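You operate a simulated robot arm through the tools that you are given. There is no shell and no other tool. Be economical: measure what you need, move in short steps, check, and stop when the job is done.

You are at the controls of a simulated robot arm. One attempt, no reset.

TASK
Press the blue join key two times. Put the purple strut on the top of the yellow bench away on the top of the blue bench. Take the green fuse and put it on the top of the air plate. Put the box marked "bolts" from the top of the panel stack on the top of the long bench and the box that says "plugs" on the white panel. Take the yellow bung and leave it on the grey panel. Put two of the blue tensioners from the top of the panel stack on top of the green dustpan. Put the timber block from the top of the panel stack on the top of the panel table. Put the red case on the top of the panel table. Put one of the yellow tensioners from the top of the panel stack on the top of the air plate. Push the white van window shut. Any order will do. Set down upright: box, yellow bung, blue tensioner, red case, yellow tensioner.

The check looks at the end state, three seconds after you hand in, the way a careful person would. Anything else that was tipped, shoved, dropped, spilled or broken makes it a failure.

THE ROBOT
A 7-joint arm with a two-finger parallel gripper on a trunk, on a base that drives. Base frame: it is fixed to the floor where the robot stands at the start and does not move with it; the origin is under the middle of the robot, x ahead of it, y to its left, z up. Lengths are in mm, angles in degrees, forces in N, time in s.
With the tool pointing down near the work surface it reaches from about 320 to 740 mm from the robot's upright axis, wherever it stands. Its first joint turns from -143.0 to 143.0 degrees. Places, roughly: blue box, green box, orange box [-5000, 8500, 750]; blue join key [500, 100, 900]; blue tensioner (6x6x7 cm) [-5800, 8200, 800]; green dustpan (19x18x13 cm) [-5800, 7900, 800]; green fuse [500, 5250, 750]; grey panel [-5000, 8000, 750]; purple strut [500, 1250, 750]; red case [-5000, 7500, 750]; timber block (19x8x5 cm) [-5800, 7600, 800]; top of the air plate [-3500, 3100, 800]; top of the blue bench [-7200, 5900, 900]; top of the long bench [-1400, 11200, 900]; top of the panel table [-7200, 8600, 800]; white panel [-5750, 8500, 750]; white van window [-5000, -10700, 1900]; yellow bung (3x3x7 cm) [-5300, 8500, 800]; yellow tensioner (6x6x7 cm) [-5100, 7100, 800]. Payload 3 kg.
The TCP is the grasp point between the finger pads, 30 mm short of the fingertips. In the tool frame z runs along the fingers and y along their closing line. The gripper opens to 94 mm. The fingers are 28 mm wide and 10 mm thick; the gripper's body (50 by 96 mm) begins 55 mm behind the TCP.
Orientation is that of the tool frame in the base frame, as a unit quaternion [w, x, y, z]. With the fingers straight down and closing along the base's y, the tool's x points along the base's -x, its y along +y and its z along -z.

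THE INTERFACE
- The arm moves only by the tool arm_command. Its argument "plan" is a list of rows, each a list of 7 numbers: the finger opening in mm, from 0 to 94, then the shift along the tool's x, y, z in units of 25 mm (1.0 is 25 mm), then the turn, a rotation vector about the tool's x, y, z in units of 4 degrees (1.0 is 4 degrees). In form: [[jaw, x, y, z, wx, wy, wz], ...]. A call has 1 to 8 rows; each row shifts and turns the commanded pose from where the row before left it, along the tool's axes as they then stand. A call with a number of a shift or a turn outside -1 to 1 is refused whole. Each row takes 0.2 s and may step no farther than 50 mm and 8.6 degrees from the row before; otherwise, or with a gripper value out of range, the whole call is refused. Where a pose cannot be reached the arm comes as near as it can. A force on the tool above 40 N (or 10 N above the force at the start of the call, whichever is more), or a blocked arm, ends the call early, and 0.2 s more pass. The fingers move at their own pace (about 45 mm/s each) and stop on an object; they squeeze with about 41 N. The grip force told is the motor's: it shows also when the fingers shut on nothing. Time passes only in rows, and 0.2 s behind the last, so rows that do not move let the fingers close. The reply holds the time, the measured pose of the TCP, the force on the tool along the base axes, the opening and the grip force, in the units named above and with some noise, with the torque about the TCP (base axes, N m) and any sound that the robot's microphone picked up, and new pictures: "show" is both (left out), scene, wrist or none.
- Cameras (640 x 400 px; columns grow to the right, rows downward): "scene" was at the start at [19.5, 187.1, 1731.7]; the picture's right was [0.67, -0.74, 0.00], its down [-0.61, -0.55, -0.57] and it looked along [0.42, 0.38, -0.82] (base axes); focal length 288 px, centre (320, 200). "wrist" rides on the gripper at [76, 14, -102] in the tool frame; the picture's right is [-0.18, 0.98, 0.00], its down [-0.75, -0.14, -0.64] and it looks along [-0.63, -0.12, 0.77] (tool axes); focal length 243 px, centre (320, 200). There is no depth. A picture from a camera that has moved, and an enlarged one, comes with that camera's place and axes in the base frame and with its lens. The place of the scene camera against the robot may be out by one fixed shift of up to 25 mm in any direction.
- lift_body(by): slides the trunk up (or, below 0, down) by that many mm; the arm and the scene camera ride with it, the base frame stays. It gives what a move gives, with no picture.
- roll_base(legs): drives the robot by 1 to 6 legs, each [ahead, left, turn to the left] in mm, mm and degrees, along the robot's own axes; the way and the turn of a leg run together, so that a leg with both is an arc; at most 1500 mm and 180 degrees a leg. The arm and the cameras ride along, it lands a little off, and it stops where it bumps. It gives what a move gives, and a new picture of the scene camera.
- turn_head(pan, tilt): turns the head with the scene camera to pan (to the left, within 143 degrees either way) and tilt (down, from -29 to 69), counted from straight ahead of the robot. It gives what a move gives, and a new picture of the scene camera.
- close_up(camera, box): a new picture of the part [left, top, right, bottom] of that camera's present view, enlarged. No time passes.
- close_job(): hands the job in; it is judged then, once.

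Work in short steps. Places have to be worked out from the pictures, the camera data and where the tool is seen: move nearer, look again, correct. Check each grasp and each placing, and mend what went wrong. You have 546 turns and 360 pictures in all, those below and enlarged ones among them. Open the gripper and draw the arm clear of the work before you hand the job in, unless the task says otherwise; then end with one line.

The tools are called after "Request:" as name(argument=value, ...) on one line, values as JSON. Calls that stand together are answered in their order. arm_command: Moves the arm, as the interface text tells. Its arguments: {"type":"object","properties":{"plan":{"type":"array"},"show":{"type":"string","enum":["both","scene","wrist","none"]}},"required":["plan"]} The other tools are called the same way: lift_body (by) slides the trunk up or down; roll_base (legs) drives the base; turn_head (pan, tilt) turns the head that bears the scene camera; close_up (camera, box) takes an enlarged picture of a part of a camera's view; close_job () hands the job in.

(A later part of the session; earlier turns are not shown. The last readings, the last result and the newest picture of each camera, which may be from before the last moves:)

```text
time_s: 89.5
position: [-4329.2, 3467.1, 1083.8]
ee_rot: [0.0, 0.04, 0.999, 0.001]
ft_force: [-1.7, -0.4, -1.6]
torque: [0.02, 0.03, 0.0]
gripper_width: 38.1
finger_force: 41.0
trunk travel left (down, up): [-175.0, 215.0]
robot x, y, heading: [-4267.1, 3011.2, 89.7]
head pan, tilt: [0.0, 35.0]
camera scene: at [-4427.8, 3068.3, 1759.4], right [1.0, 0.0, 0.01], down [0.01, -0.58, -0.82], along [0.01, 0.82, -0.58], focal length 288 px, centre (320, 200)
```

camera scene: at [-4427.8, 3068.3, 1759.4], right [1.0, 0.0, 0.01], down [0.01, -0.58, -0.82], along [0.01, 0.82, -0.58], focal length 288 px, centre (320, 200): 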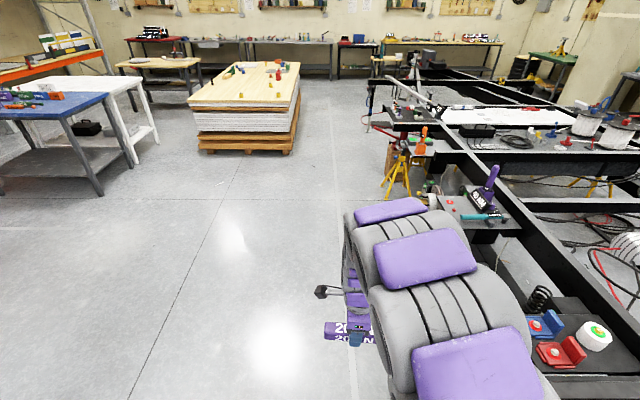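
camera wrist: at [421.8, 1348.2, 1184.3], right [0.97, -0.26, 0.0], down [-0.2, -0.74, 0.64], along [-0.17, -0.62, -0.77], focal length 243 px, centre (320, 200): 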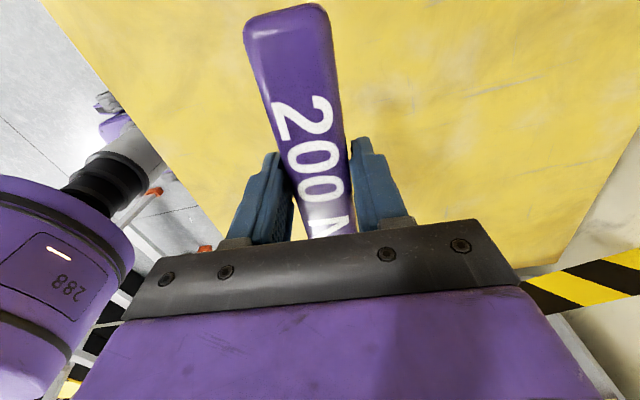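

Clear floor ahead. I drive diagonally to before the blue bench and turn to face it.

Request:
roll_base(legs=[[900, 500, 0], [900, 500, 0], [850, 500, 0], [0, 0, 90]])

Request:
turn_head(pan=20, tilt=38)

```text
time_s: 108.3
position: [-6181.3, 5654.4, 1084.9]
ee_rot: [-0.006, -0.668, 0.744, -0.001]
ft_force: [0.6, 0.7, -3.0]
torque: [-0.08, -0.02, -0.03]
gripper_width: 37.9
finger_force: 41.1
trunk travel left (down, up): [-175.0, 215.0]
robot x, y, heading: [-5725.2, 5696.2, 178.0]
head pan, tilt: [0.0, 35.0]
camera scene: at [-5798.8, 5551.4, 1760.3], right [0.03, 1.0, 0.0], down [0.58, -0.02, -0.82], along [-0.82, 0.03, -0.58], focal length 288 px, centre (320, 200)
```

scene: 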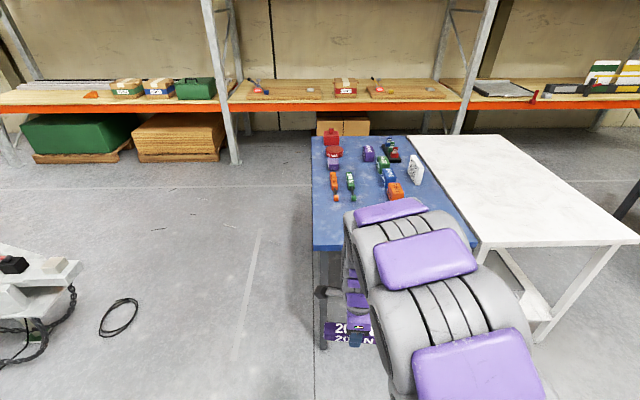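

```text
time_s: 109.2
position: [-6179.4, 5656.3, 1086.0]
ee_rot: [-0.005, -0.668, 0.744, 0.0]
ft_force: [0.0, 0.5, -2.3]
torque: [-0.09, 0.01, 0.0]
gripper_width: 37.9
finger_force: 41.3
trunk travel left (down, up): [-175.0, 215.0]
robot x, y, heading: [-5723.2, 5699.2, 178.0]
head pan, tilt: [20.0, 38.0]
camera scene: at [-5792.9, 5523.1, 1755.8], right [-0.31, 0.95, 0.0], down [0.59, 0.19, -0.79], along [-0.75, -0.24, -0.62], focal length 288 px, centre (320, 200)
```

scene: 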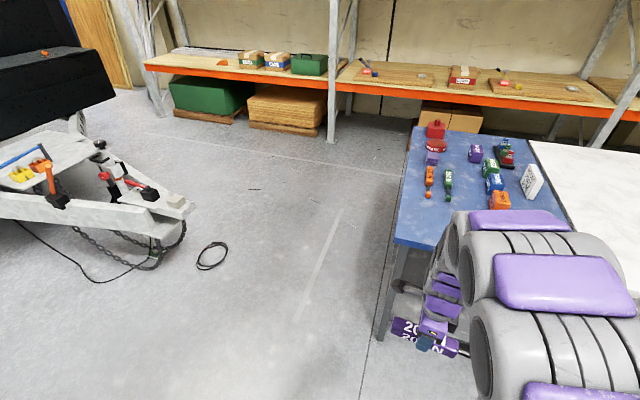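

The front strip of the blue bench (x from -6660 to about -7000, y 5560–6250) is empty. I move closer, and right a bit.

Request:
roll_base(legs=[[470, -120, 0]])

Request:
close_up(camera="wrist", box=[0, 0, 640, 400])

```text
time_s: 112.1
position: [-6656.8, 5798.5, 1086.8]
ee_rot: [-0.004, -0.662, 0.749, 0.0]
ft_force: [-0.3, -0.1, -2.8]
torque: [-0.04, 0.01, 0.0]
gripper_width: 38.0
finger_force: 41.7
trunk travel left (down, up): [-175.0, 215.0]
robot x, y, heading: [-6202.7, 5835.8, 177.1]
head pan, tilt: [20.0, 38.0]
camera scene: at [-6271.2, 5659.4, 1755.5], right [-0.3, 0.95, 0.0], down [0.59, 0.19, -0.79], along [-0.75, -0.23, -0.62], focal length 288 px, centre (320, 200)
```

scene: 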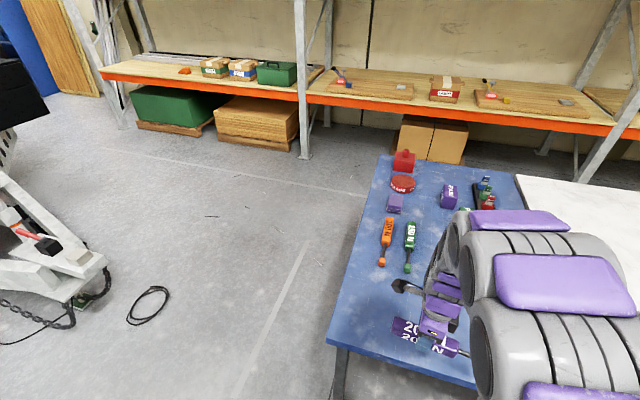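

```text
1.00 times, centred on (320, 200) of wrist (not enlarged: the box is as wide or as high as the picture)
camera zoom: at [-6679.9, 5726.8, 1188.1], right [-0.95, 0.3, 0.0], down [0.24, 0.73, 0.64], along [0.19, 0.61, -0.77], focal length 243 px, centre (320, 200)
```

zoom: 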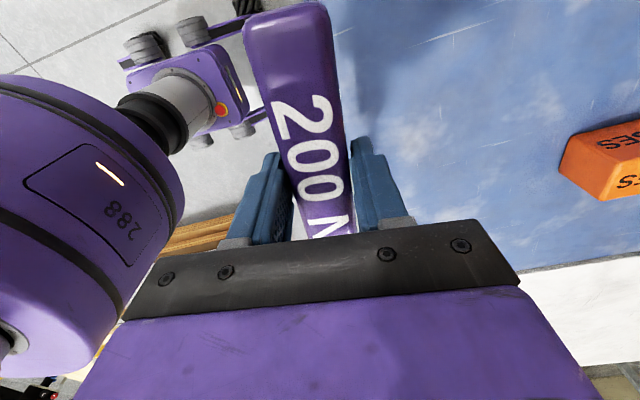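

Bench top estimates to z≈905, so release at TCP≈940. I move 175 mm forward over the bench and descend partway.

Request:
arm_command(plan=[[10, 0, 1, 0, 0, 0, 0], [10, 0, 1, 0, 0, 0, 0], [10, 0, 1, 0, 0, 0, 0], [10, 0, 1, 0, 0, 0, 0], [10, 0, 1, 0.8, 0, 0, 0], [10, 0, 1, 1, 0, 0, 0], [10, 0, 1, 1, 0, 0, 0], [10, 0, 0, 1, 0, 0, 0]], show="both")

```text
time_s: 113.9
position: [-6827.9, 5823.0, 991.8]
ee_rot: [-0.006, -0.663, 0.749, 0.0]
ft_force: [0.7, 0.1, -0.6]
torque: [-0.03, -0.04, -0.02]
gripper_width: 38.0
finger_force: 40.9
trunk travel left (down, up): [-175.0, 215.0]
robot x, y, heading: [-6197.7, 5830.0, 177.4]
head pan, tilt: [20.0, 38.0]
camera scene: at [-6272.3, 5663.3, 1755.9], right [-0.3, 0.95, 0.0], down [0.59, 0.18, -0.79], along [-0.75, -0.23, -0.62], focal length 288 px, centre (320, 200)
camera wrist: at [-6851.3, 5750.3, 1094.6], right [-0.95, 0.3, 0.01], down [0.24, 0.74, 0.63], along [0.19, 0.61, -0.77], focal length 243 px, centre (320, 200)
```

scene: 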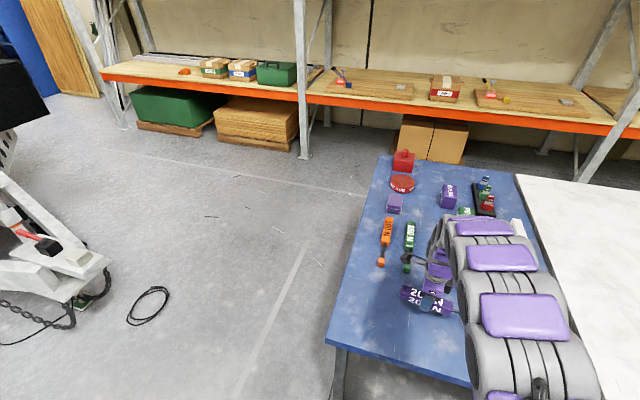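
wrist: 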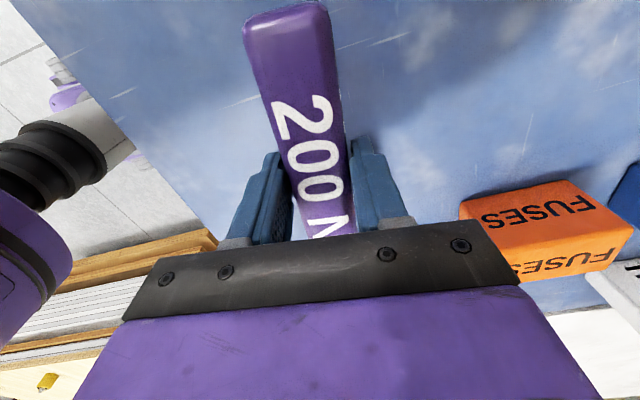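

Space below is free. I descend in fine steps.

Request:
arm_command(plan=[[10, 0, 0, 0.8, 0, 0, 0], [10, 0, 0, 0.5, 0, 0, 0], [10, 0, 0, 0.3, 0, 0, 0], [10, 0, 0, 0.2, 0, 0, 0]], show="none")

```text
time_s: 114.9
position: [-6828.0, 5821.5, 948.3]
ee_rot: [-0.006, -0.662, 0.75, -0.001]
ft_force: [0.6, 0.3, -2.3]
torque: [-0.06, 0.0, 0.01]
gripper_width: 37.7
finger_force: 41.1
trunk travel left (down, up): [-175.0, 215.0]
robot x, y, heading: [-6201.4, 5837.2, 177.3]
head pan, tilt: [20.0, 38.0]
```

Request:
arm_command(plan=[[10, 0, 0, 0.2, 0, 0, 0], [10, 0, 0, 0.15, 0, 0, 0]], show="none")

```text
time_s: 115.5
position: [-6828.8, 5822.6, 938.0]
ee_rot: [-0.005, -0.663, 0.749, -0.001]
ft_force: [-0.4, -0.4, -2.9]
torque: [-0.04, 0.03, -0.02]
gripper_width: 37.8
finger_force: 41.4
trunk travel left (down, up): [-175.0, 215.0]
robot x, y, heading: [-6198.3, 5836.0, 177.3]
head pan, tilt: [20.0, 38.0]
```

No contact yet; I continue in 3 mm steps.

Request:
arm_command(plan=[[10, 0, 0, 0.12, 0, 0, 0], [10, 0, 0, 0.12, 0, 0, 0], [10, 0, 0, 0.12, 0, 0, 0]], show="wrist")

```text
time_s: 116.3
position: [-6829.4, 5821.1, 933.7]
ee_rot: [-0.008, -0.663, 0.749, 0.001]
ft_force: [-1.5, -1.2, 38.7]
torque: [0.09, 0.03, 0.06]
gripper_width: 38.2
finger_force: 41.1
trunk travel left (down, up): [-175.0, 215.0]
robot x, y, heading: [-6201.9, 5842.9, 177.5]
head pan, tilt: [20.0, 38.0]
camera wrist: at [-6851.8, 5749.0, 1036.5], right [-0.95, 0.3, 0.01], down [0.24, 0.74, 0.63], along [0.18, 0.6, -0.78], focal length 243 px, centre (320, 200)
```

wrist: 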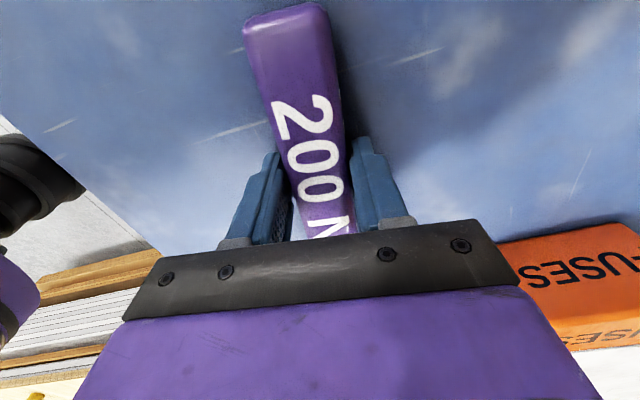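

Contact with the bench. I ease up 2 mm and open.

Request:
arm_command(plan=[[10, 0, 0, -0.12, 0, 0, 0], [94, 0, 0, 0, 0, 0, 0], [94, 0, 0, 0, 0, 0, 0], [94, 0, 0, 0, 0, 0, 0], [94, 0, 0, -0.6, 0, 0, 0], [94, 0, 0, -1, 0, 0, 0], [94, 0, 0, -1, 0, 0, 0], [94, 0, 0, -1, 0, 0, 0]], show="wrist")

Request:
arm_command(plan=[[94, 0, 0, -1, 0, 0, 0], [94, 0, 0, -1, 0, 0, 0], [94, 0, 0, -1, 0, 0, 0], [94, 0, -1, -1, 0, 0, 0], [94, 0, -1, 0, 0, 0, 0], [94, 0, -1, 0, 0, 0, 0], [94, 0, -1, 0, 0, 0, 0], [94, 0, -1, 0, 0, 0, 0]], show="scene")

```text
time_s: 118.1
position: [-6829.1, 5822.3, 1024.1]
ee_rot: [-0.005, -0.662, 0.749, -0.001]
ft_force: [-0.1, -0.4, 0.0]
torque: [0.0, -0.02, 0.02]
gripper_width: 93.9
finger_force: 0.2
trunk travel left (down, up): [-175.0, 215.0]
robot x, y, heading: [-6198.0, 5836.1, 177.0]
head pan, tilt: [20.0, 38.0]
camera wrist: at [-6852.3, 5749.5, 1126.0], right [-0.95, 0.3, 0.0], down [0.24, 0.74, 0.63], along [0.19, 0.61, -0.77], focal length 243 px, centre (320, 200)
```

wrist: 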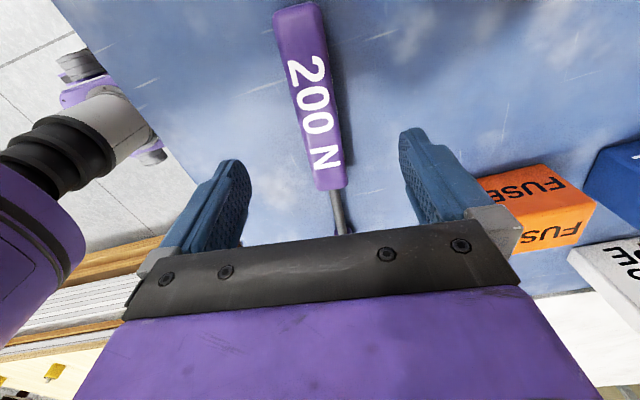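

```text
time_s: 119.9
position: [-6703.1, 5806.7, 1126.1]
ee_rot: [-0.005, -0.663, 0.749, 0.001]
ft_force: [-0.5, -0.5, -0.1]
torque: [-0.01, 0.0, -0.03]
gripper_width: 94.2
finger_force: 0.1
trunk travel left (down, up): [-175.0, 215.0]
robot x, y, heading: [-6199.0, 5835.5, 177.4]
head pan, tilt: [20.0, 38.0]
camera scene: at [-6268.8, 5662.1, 1755.9], right [-0.3, 0.95, 0.0], down [0.59, 0.18, -0.79], along [-0.75, -0.23, -0.62], focal length 288 px, centre (320, 200)
```

scene: 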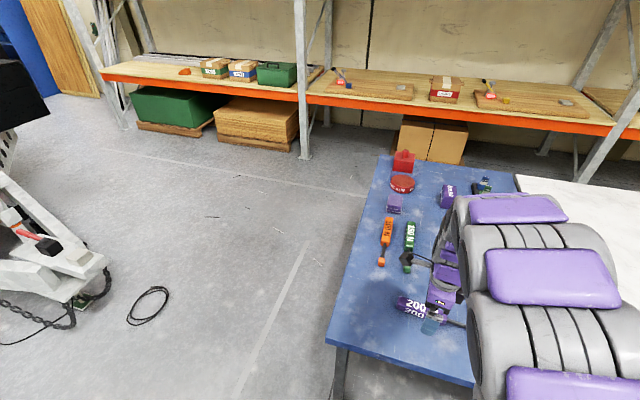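

Strut is placed. Now I back off and turn north to the panel stack to survey it.

Request:
roll_base(legs=[[-800, 0, 0], [0, 0, -87]])

Request:
turn_head(pan=10, tilt=35)

```text
time_s: 127.9
position: [-5446.9, 6296.1, 1124.3]
ee_rot: [-0.004, 0.047, 0.999, 0.004]
ft_force: [0.5, -0.4, -0.5]
torque: [-0.03, 0.0, -0.04]
gripper_width: 94.4
finger_force: 0.1
trunk travel left (down, up): [-175.0, 215.0]
robot x, y, heading: [-5402.5, 5795.8, 89.1]
head pan, tilt: [20.0, 38.0]
camera scene: at [-5580.9, 5846.5, 1755.8], right [0.95, 0.33, 0.0], down [0.2, -0.58, -0.79], along [-0.26, 0.74, -0.62], focal length 288 px, centre (320, 200)
```

scene: 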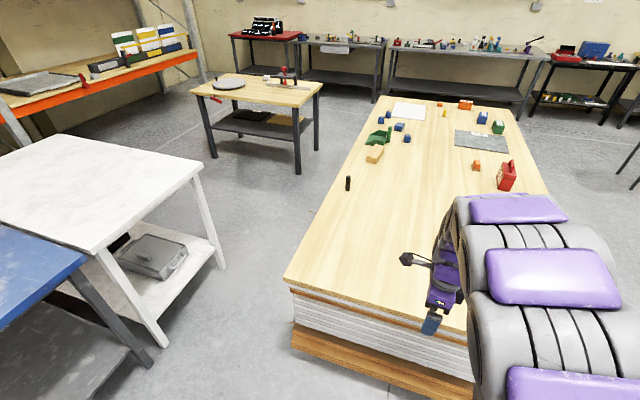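

```text
time_s: 128.6
position: [-5446.3, 6295.2, 1124.2]
ee_rot: [-0.004, 0.046, 0.999, 0.003]
ft_force: [0.1, 0.2, 0.7]
torque: [0.04, 0.02, 0.01]
gripper_width: 94.1
finger_force: 0.1
trunk travel left (down, up): [-175.0, 215.0]
robot x, y, heading: [-5403.7, 5793.5, 89.1]
head pan, tilt: [10.0, 35.0]
camera scene: at [-5566.5, 5851.9, 1760.4], right [0.99, 0.16, 0.0], down [0.09, -0.57, -0.82], along [-0.13, 0.81, -0.58], focal length 288 px, centre (320, 200)
```

scene: 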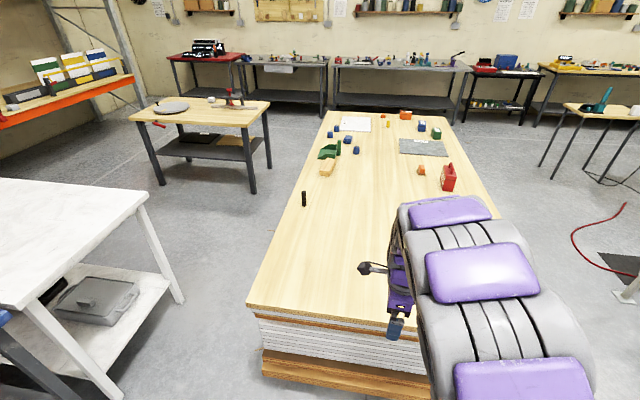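

Zoom on the stack's items.

Request:
close_up(camera="scene", box=[280, 95, 500, 220])

Request:
close_up(camera="wrist", box=[0, 0, 640, 400])

```text
2.91 times, centred on (390, 158) of scene
camera zoom: at [-5566.5, 5851.9, 1760.4], right [0.99, 0.16, 0.0], down [0.09, -0.57, -0.82], along [-0.13, 0.81, -0.58], focal length 839 px, centre (116, 324)
```

zoom: 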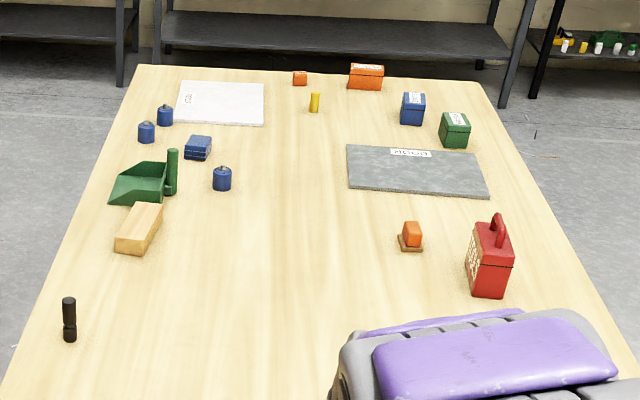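

```text
1.00 times, centred on (320, 200) of wrist (not enlarged: the box is as wide or as high as the picture)
camera zoom: at [-5520.9, 6315.7, 1227.1], right [0.27, 0.96, 0.01], down [0.74, -0.22, 0.63], along [0.61, -0.17, -0.77], focal length 243 px, centre (320, 200)
```

zoom: 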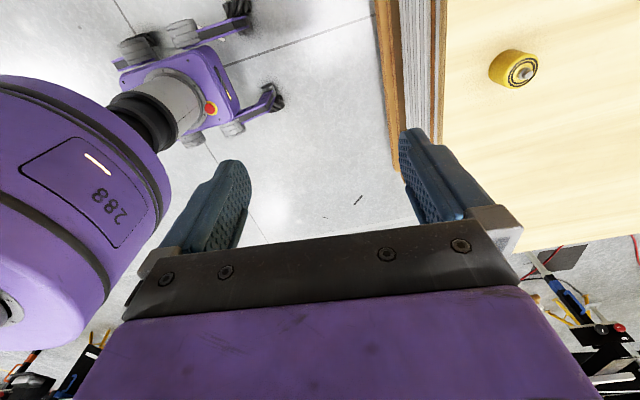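

I have the layout: stack x −5950…−4800, y 6480…8775. I drive around to its west side through the channel between white table and stack.

Request:
roll_base(legs=[[0, 915, 1], [900, 0, 0]])

Request:
turn_head(pan=0, tilt=40)

```text
time_s: 137.7
position: [-6362.2, 7201.7, 1125.4]
ee_rot: [-0.005, 0.034, 0.999, 0.004]
ft_force: [0.5, 0.0, 0.3]
torque: [-0.01, -0.02, 0.01]
gripper_width: 94.0
finger_force: 0.1
trunk travel left (down, up): [-175.0, 215.0]
robot x, y, heading: [-6304.4, 6707.8, 90.3]
head pan, tilt: [10.0, 35.0]
camera scene: at [-6472.7, 6757.0, 1760.3], right [0.98, 0.18, 0.0], down [0.1, -0.57, -0.82], along [-0.15, 0.8, -0.58], focal length 288 px, centre (320, 200)
```

scene: 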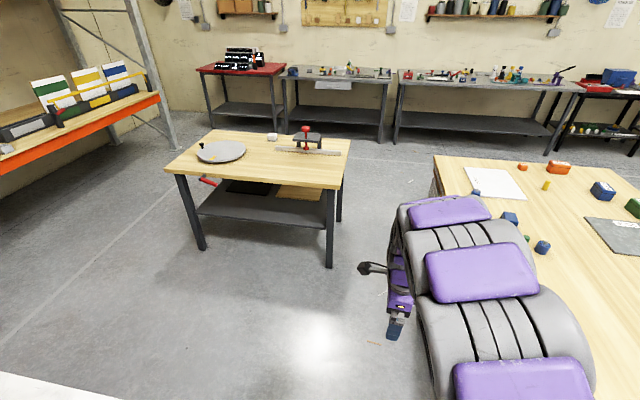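

```text
time_s: 138.4
position: [-6361.4, 7200.5, 1123.9]
ee_rot: [-0.005, 0.035, 0.999, 0.004]
ft_force: [0.4, -0.6, -0.9]
torque: [-0.02, -0.04, -0.01]
gripper_width: 94.0
finger_force: 0.0
trunk travel left (down, up): [-175.0, 215.0]
robot x, y, heading: [-6308.3, 6703.4, 90.4]
head pan, tilt: [0.0, 40.0]
camera scene: at [-6456.1, 6754.8, 1752.9], right [1.0, 0.01, 0.0], down [0.01, -0.64, -0.76], along [0.0, 0.76, -0.64], focal length 288 px, centre (320, 200)
```

scene: 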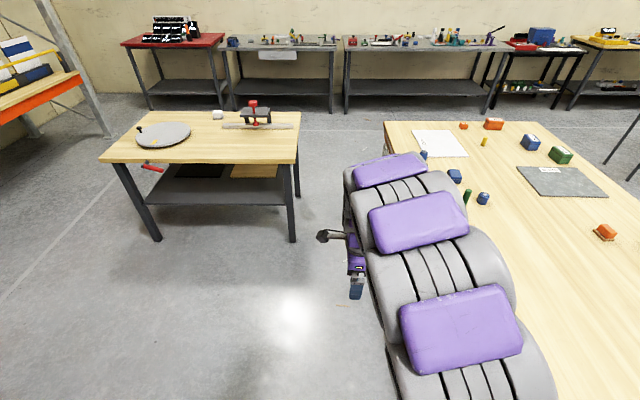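

I continue to y≈7800, turn east toward the stack, and approach it.

Request:
roll_base(legs=[[1080, 80, 0], [0, 0, -90], [110, 0, 0]])

Request:
turn_head(pan=20, tilt=45)

Request:
close_up(camera="wrist", box=[0, 0, 640, 400])

```text
time_s: 148.6
position: [-5788.6, 7798.0, 1124.7]
ee_rot: [0.0, 0.742, 0.671, 0.006]
ft_force: [0.3, -0.4, -0.6]
torque: [0.0, 0.0, 0.01]
gripper_width: 93.8
finger_force: 0.1
trunk travel left (down, up): [-175.0, 215.0]
robot x, y, heading: [-6293.1, 7759.5, -1.7]
head pan, tilt: [0.0, 40.0]
camera scene: at [-6233.4, 7895.2, 1752.7], right [-0.03, -1.0, 0.0], down [-0.65, 0.02, -0.76], along [0.76, -0.02, -0.65], focal length 288 px, centre (320, 200)
```

scene: 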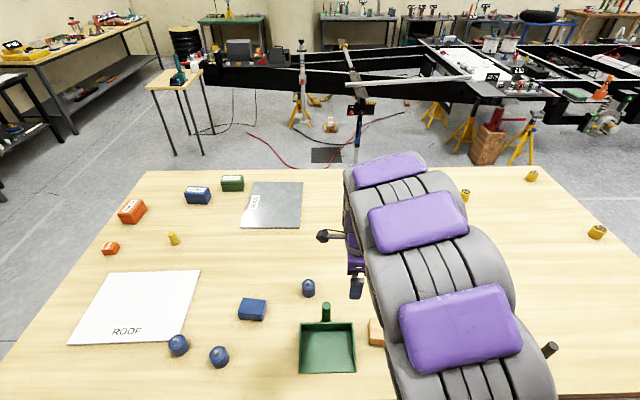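

```text
time_s: 149.4
position: [-5791.8, 7798.4, 1124.9]
ee_rot: [0.0, 0.742, 0.67, 0.007]
ft_force: [-0.3, -1.1, 0.3]
torque: [-0.01, 0.03, 0.02]
gripper_width: 93.9
finger_force: 0.0
trunk travel left (down, up): [-175.0, 215.0]
robot x, y, heading: [-6290.1, 7760.7, -2.1]
head pan, tilt: [20.0, 45.0]
camera scene: at [-6243.2, 7922.2, 1745.7], right [0.32, -0.95, 0.0], down [-0.67, -0.22, -0.71], along [0.67, 0.22, -0.71], focal length 288 px, centre (320, 200)
```

scene: 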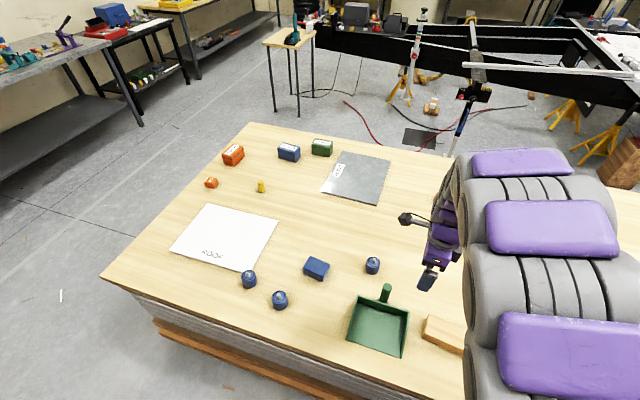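

```text
1.00 times, centred on (320, 200) of wrist (not enlarged: the box is as wide or as high as the picture)
camera zoom: at [-5770.9, 7872.1, 1227.7], right [0.96, -0.28, 0.01], down [-0.22, -0.74, 0.63], along [-0.17, -0.61, -0.77], focal length 243 px, centre (320, 200)
```

zoom: 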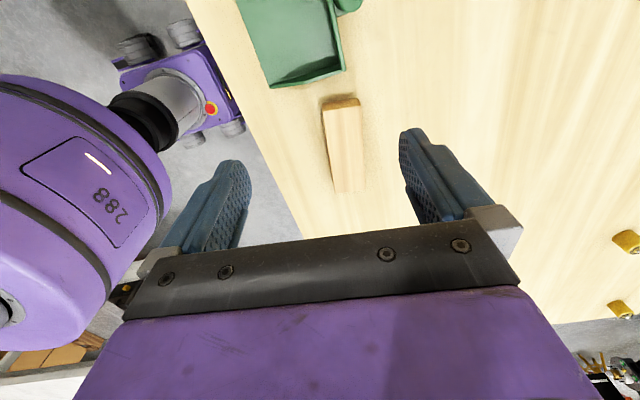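

Detailed look at the dustpan, tensioners and boxes.

Request:
close_up(camera="scene", box=[230, 240, 470, 390])

Request:
close_up(camera="scene", box=[190, 130, 400, 260])

```text
2.67 times, centred on (350, 315) of scene
camera zoom: at [-6243.2, 7922.2, 1745.7], right [0.32, -0.95, 0.0], down [-0.67, -0.22, -0.71], along [0.67, 0.22, -0.71], focal length 770 px, centre (240, -107)
```

zoom: 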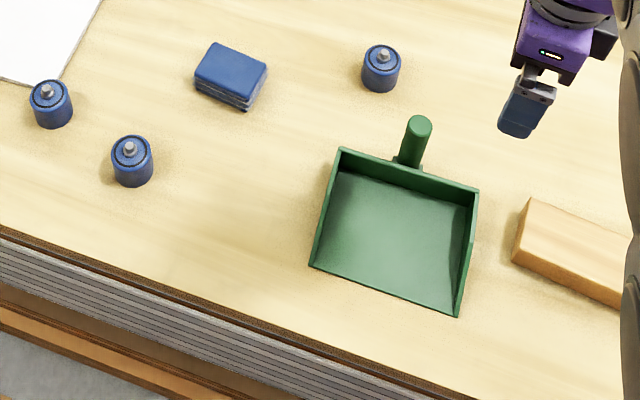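

```text
3.05 times, centred on (295, 195) of scene
camera zoom: at [-6243.2, 7922.2, 1745.7], right [0.32, -0.95, 0.0], down [-0.67, -0.22, -0.71], along [0.67, 0.22, -0.71], focal length 879 px, centre (396, 215)
```

zoom: 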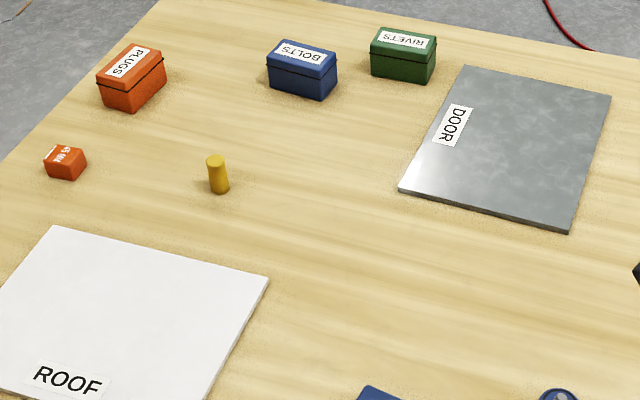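

Boxes: orange = PLUGS, blue = BOLTS. I first move above blue tensioner B at about (-5852, 8197).

Request:
arm_command(plan=[[94, 0.98, -0.25, 0, 0, 0, 0], [94, 0.98, -0.25, 0, 0, 0, 0], [94, 0.98, -0.25, 0, 0, 0, 0], [94, 0.98, -0.25, 0, 0, 0, 0], [94, 0.98, -0.25, 0, 0, 0, 0], [94, 0.98, -0.25, 0, 0, 0, 0], [94, 0.98, -0.25, 0, 0, 0, 0], [94, 0.98, -0.25, 0, 0, 0, 0]], show="none")

Request:
arm_command(plan=[[94, 0.98, -0.25, 0.5, 0, 0, 0], [94, 0.98, -0.25, 0.5, 0, 0, 0], [94, 0.98, -0.25, 0.5, 0, 0, 0], [94, 0.98, -0.25, 0.5, 0, 0, 0], [94, 0.98, -0.25, 0.5, 0, 0, 0], [94, 0.98, -0.25, 0.5, 0, 0, 0], [94, 0.98, -0.25, 0.5, 0, 0, 0], [94, 0.8, -0.25, 0.5, 0, 0, 0]])

```text
time_s: 151.2
position: [-5820.2, 7999.2, 1127.5]
ee_rot: [0.0, 0.743, 0.67, 0.005]
ft_force: [0.1, -1.1, -0.7]
torque: [0.04, 0.0, 0.01]
gripper_width: 94.1
finger_force: 0.0
trunk travel left (down, up): [-175.0, 215.0]
robot x, y, heading: [-6292.0, 7760.5, -1.8]
head pan, tilt: [20.0, 45.0]
```

```text
time_s: 153.0
position: [-5849.5, 8195.3, 1029.3]
ee_rot: [0.001, 0.742, 0.67, 0.007]
ft_force: [0.2, 0.3, 0.1]
torque: [0.01, 0.02, 0.04]
gripper_width: 93.8
finger_force: 0.0
trunk travel left (down, up): [-175.0, 215.0]
robot x, y, heading: [-6292.0, 7763.2, -1.5]
head pan, tilt: [20.0, 45.0]
camera scene: at [-6243.2, 7927.6, 1745.1], right [0.32, -0.95, 0.0], down [-0.67, -0.23, -0.7], along [0.67, 0.22, -0.71], focal length 288 px, centre (320, 200)
camera wrist: at [-5829.3, 8269.8, 1131.8], right [0.96, -0.28, 0.01], down [-0.22, -0.74, 0.63], along [-0.17, -0.61, -0.77], focal length 243 px, centre (320, 200)
```

scene: 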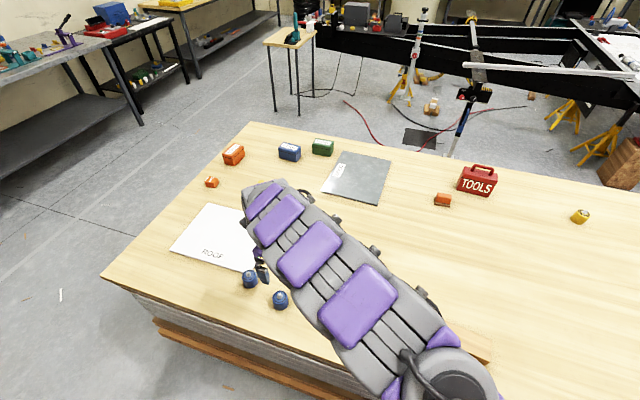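
wrist: 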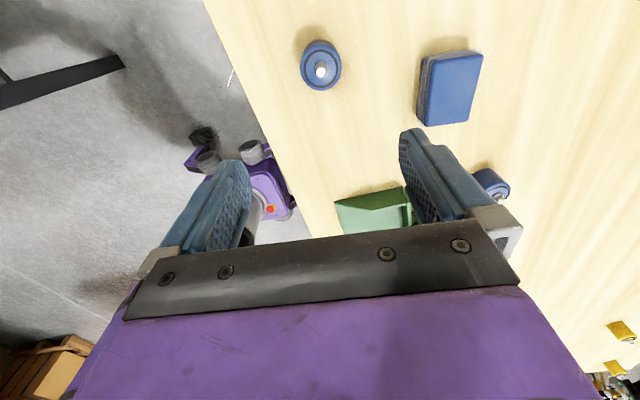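

B is at about (-5843, 8214). Align and descend to 880.

Request:
arm_command(plan=[[94, 0.78, 0.16, 1, 0, 0, 0], [94, 0, 0, 1, 0, 0, 0], [94, 0, 0, 1, 0, 0, 0], [94, 0, 0, 1, 0, 0, 0], [94, 0, 0, 1, 0, 0, 0], [94, 0, 0, 1, 0, 0, 0]], show="wrist")

```text
time_s: 154.4
position: [-5840.6, 8214.7, 877.5]
ee_rot: [0.001, 0.743, 0.67, 0.008]
ft_force: [-0.2, 0.5, -1.2]
torque: [0.0, 0.02, 0.01]
gripper_width: 94.1
finger_force: 0.1
trunk travel left (down, up): [-175.0, 215.0]
robot x, y, heading: [-6289.9, 7761.9, -1.6]
head pan, tilt: [20.0, 45.0]
camera wrist: at [-5820.3, 8290.0, 979.6], right [0.96, -0.28, 0.01], down [-0.23, -0.74, 0.63], along [-0.17, -0.61, -0.77], focal length 243 px, centre (320, 200)
```

wrist: 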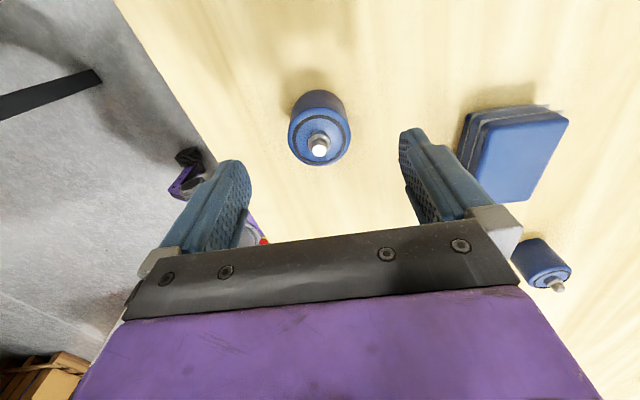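

Aligned; descend to TCP≈803 and grip.

Request:
arm_command(plan=[[94, 0.28, 0, 1, 0, 0, 0], [94, 0, 0, 1, 0, 0, 0], [94, 0, 0, 0.9, 0, 0, 0], [94, 0, 0, 0, 0, 0, 0]], show="wrist")

```text
time_s: 155.4
position: [-5839.8, 8222.9, 805.1]
ee_rot: [0.001, 0.742, 0.671, 0.007]
ft_force: [1.2, -0.2, 0.4]
torque: [-0.02, -0.03, -0.02]
gripper_width: 93.7
finger_force: 0.1
trunk travel left (down, up): [-175.0, 215.0]
robot x, y, heading: [-6289.9, 7759.8, -1.6]
head pan, tilt: [20.0, 45.0]
camera wrist: at [-5820.4, 8297.5, 908.0], right [0.96, -0.28, 0.01], down [-0.22, -0.74, 0.63], along [-0.17, -0.61, -0.77], focal length 243 px, centre (320, 200)
```

wrist: 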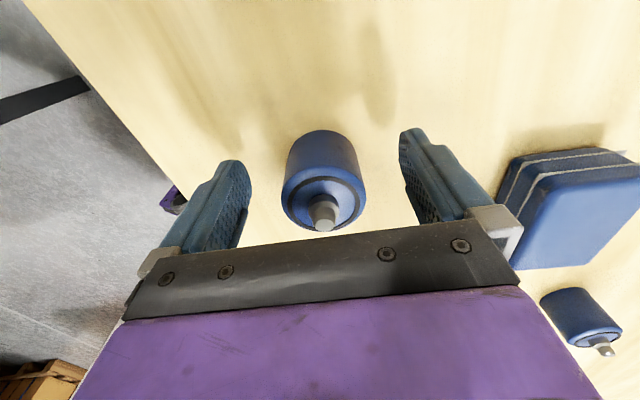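

Object is between the fingers. Close and lift.

Request:
arm_command(plan=[[40, 0, 0, 0, 0, 0, 0], [40, 0, 0, 0, 0, 0, 0], [40, 0, 0, 0, 0, 0, 0], [40, 0, 0, 0, 0, 0, 0], [40, 0, 0, -0.5, 0, 0, 0], [40, 0, 0, -1, 0, 0, 0], [40, 0, 0, -1, 0, 0, 0], [40, 0, 0, -1, 0, 0, 0]], show="wrist")

```text
time_s: 157.2
position: [-5842.7, 8222.0, 892.8]
ee_rot: [0.001, 0.742, 0.67, 0.008]
ft_force: [0.2, 1.3, -3.0]
torque: [0.05, -0.01, -0.03]
gripper_width: 50.5
finger_force: 40.4
trunk travel left (down, up): [-175.0, 215.0]
robot x, y, heading: [-6290.4, 7760.3, -1.5]
head pan, tilt: [20.0, 45.0]
camera wrist: at [-5822.0, 8296.2, 995.4], right [0.96, -0.28, 0.01], down [-0.22, -0.74, 0.63], along [-0.17, -0.61, -0.77], focal length 243 px, centre (320, 200)
```

wrist: 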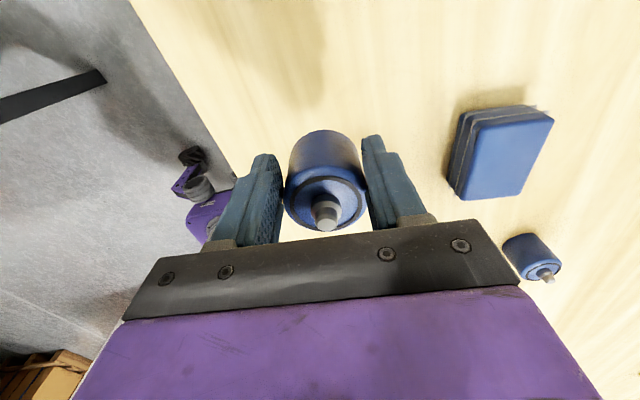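

Held. Lift to about 965 and carry over the dustpan, target (-5828, 7812).

Request:
arm_command(plan=[[40, 0, 0, -1, 0, 0, 0], [40, 0, 0, -1, 0, 0, 0], [40, 0, 0, -1, 0, 0, 0], [40, -0.97, 0.13, 0, 0, 0, 0], [40, -0.97, 0.13, 0, 0, 0, 0], [40, -0.97, 0.13, 0, 0, 0, 0], [40, -0.97, 0.13, 0, 0, 0, 0], [40, -0.97, 0.13, 0, 0, 0, 0]], show="none")

Request:
arm_command(plan=[[40, -0.97, 0.13, 0, 0, 0, 0], [40, -0.97, 0.13, 0, 0, 0, 0], [40, -0.97, 0.13, 0, 0, 0, 0], [40, -0.97, 0.13, 0, 0, 0, 0], [40, -0.97, 0.13, 0, 0, 0, 0], [40, -0.97, 0.13, 0, 0, 0, 0], [40, -0.97, 0.13, 0, 0, 0, 0]], show="both")

```text
time_s: 159.0
position: [-5836.7, 8099.3, 968.6]
ee_rot: [0.001, 0.742, 0.67, 0.007]
ft_force: [0.1, -0.2, -3.2]
torque: [0.04, -0.04, 0.0]
gripper_width: 50.5
finger_force: 40.6
trunk travel left (down, up): [-175.0, 215.0]
robot x, y, heading: [-6292.1, 7755.8, -1.2]
head pan, tilt: [20.0, 45.0]
```

```text
time_s: 160.6
position: [-5833.3, 7927.1, 964.0]
ee_rot: [0.0, 0.742, 0.67, 0.007]
ft_force: [-0.1, -0.5, -3.4]
torque: [0.06, 0.06, -0.02]
gripper_width: 50.5
finger_force: 41.0
trunk travel left (down, up): [-175.0, 215.0]
robot x, y, heading: [-6287.2, 7756.0, -1.5]
head pan, tilt: [20.0, 45.0]
camera scene: at [-6242.7, 7922.9, 1745.5], right [0.32, -0.95, 0.0], down [-0.67, -0.23, -0.71], along [0.67, 0.22, -0.71], focal length 288 px, centre (320, 200)
camera wrist: at [-5812.9, 8001.9, 1067.5], right [0.96, -0.28, 0.01], down [-0.22, -0.74, 0.63], along [-0.17, -0.61, -0.77], focal length 243 px, centre (320, 200)
```

scene: 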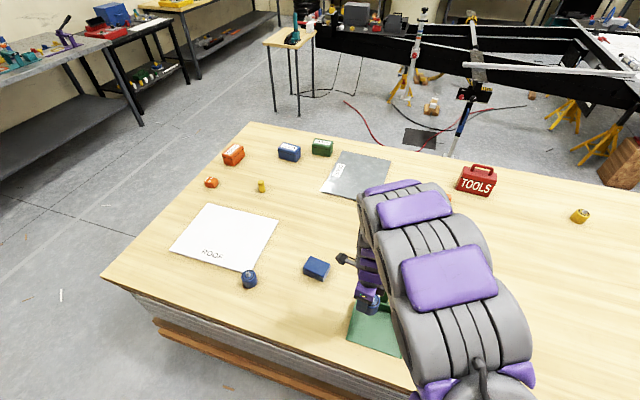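
wrist: 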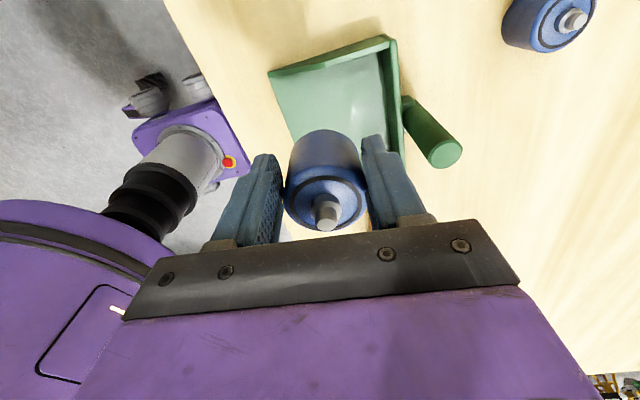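

Pan interior spans y 7785–7955, x −5880…−5760. First target (-5818, 7828); I move over and lower to about 830.

Request:
arm_command(plan=[[40, -0.97, 0.25, 0, 0, 0, 0], [40, -0.97, 0.25, 0, 0, 0, 0], [40, -0.97, 0.25, 0, 0, 0, 0], [40, -0.97, 0.25, 0, 0, 0, 0], [40, 0, 0, 1, 0, 0, 0], [40, 0, 0, 1, 0, 0, 0], [40, 0, 0, 1, 0, 0, 0]], show="wrist")

```text
time_s: 162.2
position: [-5816.4, 7828.8, 890.2]
ee_rot: [0.0, 0.742, 0.67, 0.006]
ft_force: [1.0, 0.0, -2.9]
torque: [0.05, 0.01, -0.02]
gripper_width: 50.5
finger_force: 41.1
trunk travel left (down, up): [-175.0, 215.0]
robot x, y, heading: [-6288.5, 7759.8, -1.2]
head pan, tilt: [20.0, 45.0]
camera wrist: at [-5796.7, 7903.2, 992.4], right [0.96, -0.28, 0.01], down [-0.22, -0.74, 0.63], along [-0.18, -0.61, -0.77], focal length 243 px, centre (320, 200)
```

wrist: 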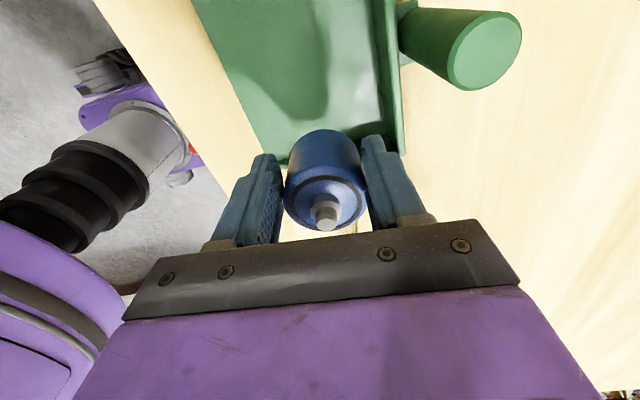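

Clear of the walls. Lower to contact in small steps.

Request:
arm_command(plan=[[40, 0, 0.05, 1, 0, 0, 0], [40, 0, 0, 1, 0, 0, 0], [40, 0, 0, 0.6, 0, 0, 0], [40, 0, 0, 0.2, 0, 0, 0], [40, 0, 0, 0.15, 0, 0, 0]], show="none")

```text
time_s: 163.4
position: [-5815.1, 7830.3, 816.4]
ee_rot: [-0.001, 0.742, 0.671, 0.006]
ft_force: [-0.1, -0.3, -2.7]
torque: [0.05, 0.02, 0.0]
gripper_width: 50.6
finger_force: 40.9
trunk travel left (down, up): [-175.0, 215.0]
robot x, y, heading: [-6290.2, 7760.9, -1.3]
head pan, tilt: [20.0, 45.0]
```

Request:
arm_command(plan=[[40, 0, 0, 0.12, 0, 0, 0], [40, 0, 0, 0.12, 0, 0, 0], [40, 0, 0, 0.1, 0, 0, 0]], show="none")

```text
time_s: 164.2
position: [-5815.5, 7831.6, 809.0]
ee_rot: [0.001, 0.742, 0.67, 0.009]
ft_force: [-1.1, 0.0, 24.1]
torque: [-0.42, 0.8, 0.0]
gripper_width: 50.5
finger_force: 40.9
trunk travel left (down, up): [-175.0, 215.0]
robot x, y, heading: [-6290.0, 7756.7, -1.3]
head pan, tilt: [20.0, 45.0]
```

Contact at 809. Ease slightly and open to 74 mm, then rise.

Request:
arm_command(plan=[[40, 0, 0, -0.04, 0, 0, 0], [74, 0, 0, 0, 0, 0, 0], [74, 0, 0, 0, 0, 0, 0], [74, 0, 0, -0.4, 0, 0, 0], [74, 0, 0, -1, 0, 0, 0], [74, 0, 0, -1, 0, 0, 0], [74, 0, 0, -1, 0, 0, 0], [94, 0, 0, -1, 0, 0, 0]], show="wrist")

```text
time_s: 166.0
position: [-5818.5, 7829.0, 919.3]
ee_rot: [0.0, 0.743, 0.67, 0.007]
ft_force: [1.4, -0.4, -0.3]
torque: [0.01, -0.02, 0.02]
gripper_width: 93.9
finger_force: 0.1
trunk travel left (down, up): [-175.0, 215.0]
robot x, y, heading: [-6289.6, 7761.0, -1.2]
head pan, tilt: [20.0, 45.0]
camera wrist: at [-5797.4, 7902.8, 1021.2], right [0.96, -0.28, 0.01], down [-0.22, -0.74, 0.63], along [-0.17, -0.61, -0.77], focal length 243 px, centre (320, 200)
```

wrist: 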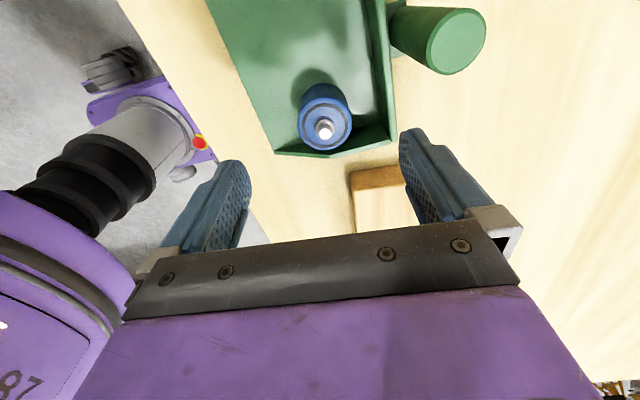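

First tensioner stands upright in the pan. Next is tensioner C at about (-5602, 7938); raise and move over.

Request:
arm_command(plan=[[94, 0, 0, -1, 0, 0, 0], [94, 0, 0, -1, 0, 0, 0], [94, 0, 0, -1, 0, 0, 0], [94, 0.7, 1, 0, 0, 0, 0], [94, 0.7, 1, 0, 0, 0, 0], [94, 0.7, 1, 0, 0, 0, 0], [94, 0.7, 1, 0, 0, 0, 0], [94, 0.7, 1, 0, 0, 0, 0]], show="none")

Request:
arm_command(plan=[[94, 0.7, 1, 0, 0, 0, 0], [94, 0.7, 1, 0, 0, 0, 0], [94, 0.3, 1, 0, 0, 0, 0], [94, 0, 0, 0, 0, 0, 0]], show="wrist")

```text
time_s: 167.8
position: [-5684.9, 7905.7, 993.6]
ee_rot: [0.0, 0.742, 0.67, 0.005]
ft_force: [-0.6, 0.2, -0.9]
torque: [0.01, 0.01, 0.0]
gripper_width: 93.6
finger_force: 0.0
trunk travel left (down, up): [-175.0, 215.0]
robot x, y, heading: [-6294.1, 7759.0, -1.7]
head pan, tilt: [20.0, 45.0]
```

```text
time_s: 168.8
position: [-5606.8, 7938.7, 998.6]
ee_rot: [0.001, 0.743, 0.67, 0.007]
ft_force: [-0.5, 0.1, 0.0]
torque: [-0.01, -0.02, -0.02]
gripper_width: 94.1
finger_force: 0.1
trunk travel left (down, up): [-175.0, 215.0]
robot x, y, heading: [-6290.1, 7760.3, -1.7]
head pan, tilt: [20.0, 45.0]
camera wrist: at [-5586.2, 8012.1, 1101.1], right [0.96, -0.28, 0.01], down [-0.22, -0.74, 0.63], along [-0.17, -0.61, -0.77], focal length 243 px, centre (320, 200)
```

wrist: 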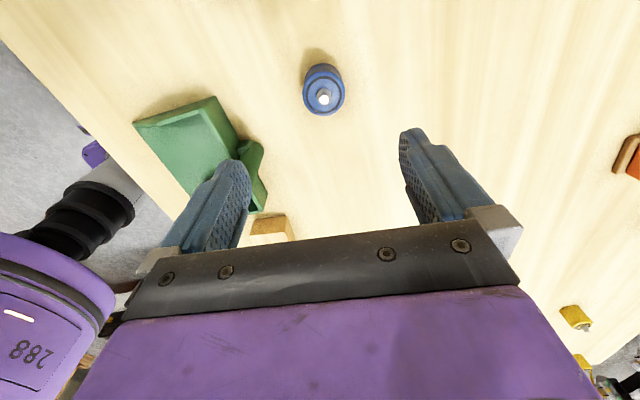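

C is right below. Descend.

Request:
arm_command(plan=[[94, 0.05, 0.22, 1, 0, 0, 0], [94, 0, 0, 1, 0, 0, 0], [94, 0, 0, 1, 0, 0, 0], [94, 0, 0, 1, 0, 0, 0], [94, 0, 0, 1, 0, 0, 0], [94, 0, 0, 0, 0, 0, 0]], show="wrist")

```text
time_s: 170.2
position: [-5596.6, 7941.6, 871.7]
ee_rot: [0.0, 0.741, 0.671, 0.007]
ft_force: [0.7, 0.4, -0.2]
torque: [-0.01, 0.0, -0.02]
gripper_width: 93.9
finger_force: 0.0
trunk travel left (down, up): [-175.0, 215.0]
robot x, y, heading: [-6288.4, 7762.0, -1.6]
head pan, tilt: [20.0, 45.0]
camera wrist: at [-5577.0, 8015.6, 974.6], right [0.96, -0.28, 0.01], down [-0.22, -0.74, 0.63], along [-0.17, -0.61, -0.77], focal length 243 px, centre (320, 200)
```

wrist: 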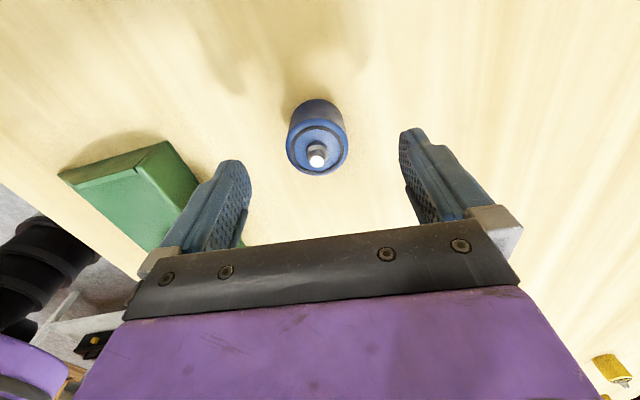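

Request:
arm_command(plan=[[94, 0.12, -0.04, 1, 0, 0, 0], [94, 0, 0, 1, 0, 0, 0], [94, 0, 0, 0.65, 0, 0, 0], [40, 0, 0, 0, 0, 0, 0], [40, 0, 0, 0, 0, 0, 0], [40, 0, 0, 0, 0, 0, 0], [40, 0, 0, 0, 0, 0, 0]], show="wrist")

```text
time_s: 171.8
position: [-5596.9, 7943.3, 805.5]
ee_rot: [0.0, 0.742, 0.67, 0.007]
ft_force: [-2.3, 1.3, 0.4]
torque: [0.03, 0.16, -0.05]
gripper_width: 50.5
finger_force: 40.5
trunk travel left (down, up): [-175.0, 215.0]
robot x, y, heading: [-6289.0, 7757.8, -1.6]
head pan, tilt: [20.0, 45.0]
camera wrist: at [-5577.1, 8018.0, 907.0], right [0.96, -0.28, 0.01], down [-0.22, -0.74, 0.63], along [-0.17, -0.61, -0.77], focal length 243 px, centre (320, 200)
```

wrist: 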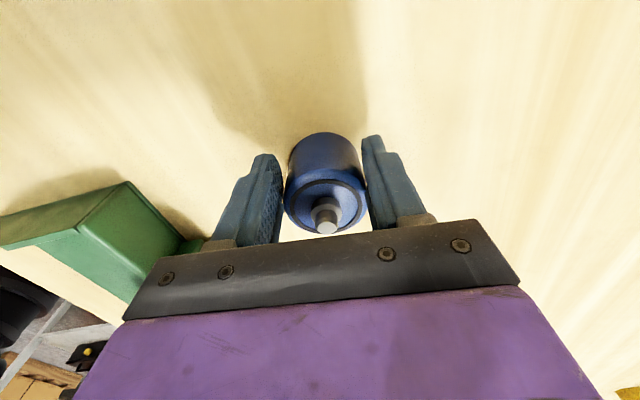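

Gripped. Lift 180 mm, and move over the pan's north half (-5818, 7912).

Request:
arm_command(plan=[[40, 0, 0, -0.5, 0, 0, 0], [40, 0, 0, -1, 0, 0, 0], [40, 0, 0, -1, 0, 0, 0], [40, 0, 0, -1, 0, 0, 0], [40, 0, 0, -1, 0, 0, 0], [40, 0, 0, -1, 0, 0, 0], [40, 0, 0, -1, 0, 0, 0], [40, 0, 0, -1, 0, 0, 0]], show="none")

Request:
arm_command(plan=[[40, -0.24, -1, 0, 0, 0, 0], [40, -0.24, -1, 0, 0, 0, 0], [40, -0.24, -1, 0, 0, 0, 0], [40, -0.24, -1, 0, 0, 0, 0], [40, -0.24, -1, 0, 0, 0, 0], [40, -0.24, -1, 0, 0, 0, 0], [40, -0.24, -1, 0, 0, 0, 0], [40, -0.24, -1, 0, 0, 0, 0]], show="none")

Request:
arm_command(plan=[[40, -0.24, -0.8, 0, 0, 0, 0], [40, 0, 0, 1, 0, 0, 0], [40, 0, 0, 1, 0, 0, 0], [40, 0, 0, 0.6, 0, 0, 0], [40, 0, 0, 0, 0, 0, 0]], show="wrist")

```text
time_s: 173.6
position: [-5600.8, 7941.6, 994.1]
ee_rot: [0.001, 0.742, 0.671, 0.006]
ft_force: [-0.6, -0.3, -3.3]
torque: [0.05, -0.03, -0.01]
gripper_width: 50.2
finger_force: 41.0
trunk travel left (down, up): [-175.0, 215.0]
robot x, y, heading: [-6289.2, 7761.8, -1.4]
head pan, tilt: [20.0, 45.0]
```

```text
time_s: 175.4
position: [-5804.0, 7913.1, 989.6]
ee_rot: [0.001, 0.741, 0.671, 0.008]
ft_force: [-0.3, -0.5, -3.5]
torque: [0.03, -0.02, -0.01]
gripper_width: 50.3
finger_force: 40.7
trunk travel left (down, up): [-175.0, 215.0]
robot x, y, heading: [-6291.1, 7759.9, -1.5]
head pan, tilt: [20.0, 45.0]
```

```text
time_s: 176.6
position: [-5824.2, 7908.3, 927.1]
ee_rot: [0.0, 0.742, 0.67, 0.007]
ft_force: [-0.3, -0.3, -2.9]
torque: [0.08, -0.02, 0.01]
gripper_width: 50.5
finger_force: 41.5
trunk travel left (down, up): [-175.0, 215.0]
robot x, y, heading: [-6292.9, 7761.4, -1.6]
head pan, tilt: [20.0, 45.0]
camera wrist: at [-5804.3, 7983.9, 1028.8], right [0.96, -0.28, 0.01], down [-0.22, -0.74, 0.63], along [-0.17, -0.61, -0.77], focal length 243 px, centre (320, 200)
```

wrist: 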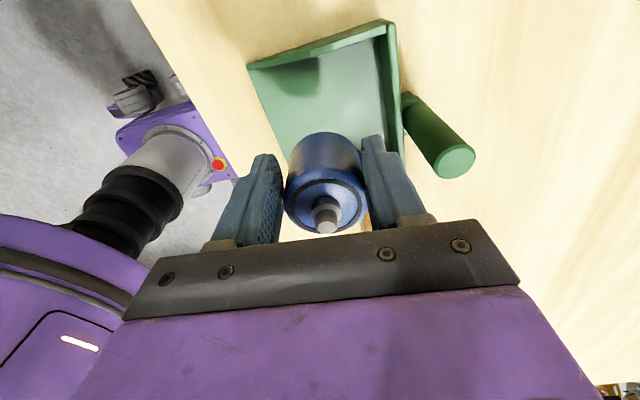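

Request:
arm_command(plan=[[40, 0.15, 0.15, 1, 0, 0, 0], [40, 0, 0, 1, 0, 0, 0], [40, 0, 0, 1, 0, 0, 0], [40, 0, 0, 1, 0, 0, 0], [40, 0, 0, 0.35, 0, 0, 0], [40, 0, 0, 0.15, 0, 0, 0]], show="none")

Request:
arm_command(plan=[[40, 0, 0, 0.1, 0, 0, 0], [40, 0, 0, 0.1, 0, 0, 0]], show="none")

```text
time_s: 178.0
position: [-5819.8, 7914.2, 812.8]
ee_rot: [0.001, 0.742, 0.671, 0.007]
ft_force: [-0.3, -0.5, -3.7]
torque: [0.06, -0.02, 0.01]
gripper_width: 50.4
finger_force: 41.3
trunk travel left (down, up): [-175.0, 215.0]
robot x, y, heading: [-6294.8, 7759.0, -1.4]
head pan, tilt: [20.0, 45.0]
```

```text
time_s: 178.6
position: [-5818.0, 7915.2, 809.2]
ee_rot: [0.0, 0.743, 0.669, 0.007]
ft_force: [0.2, 0.2, -0.9]
torque: [0.05, 0.03, 0.0]
gripper_width: 50.5
finger_force: 40.7
trunk travel left (down, up): [-175.0, 215.0]
robot x, y, heading: [-6292.1, 7760.6, -1.5]
head pan, tilt: [20.0, 45.0]
```

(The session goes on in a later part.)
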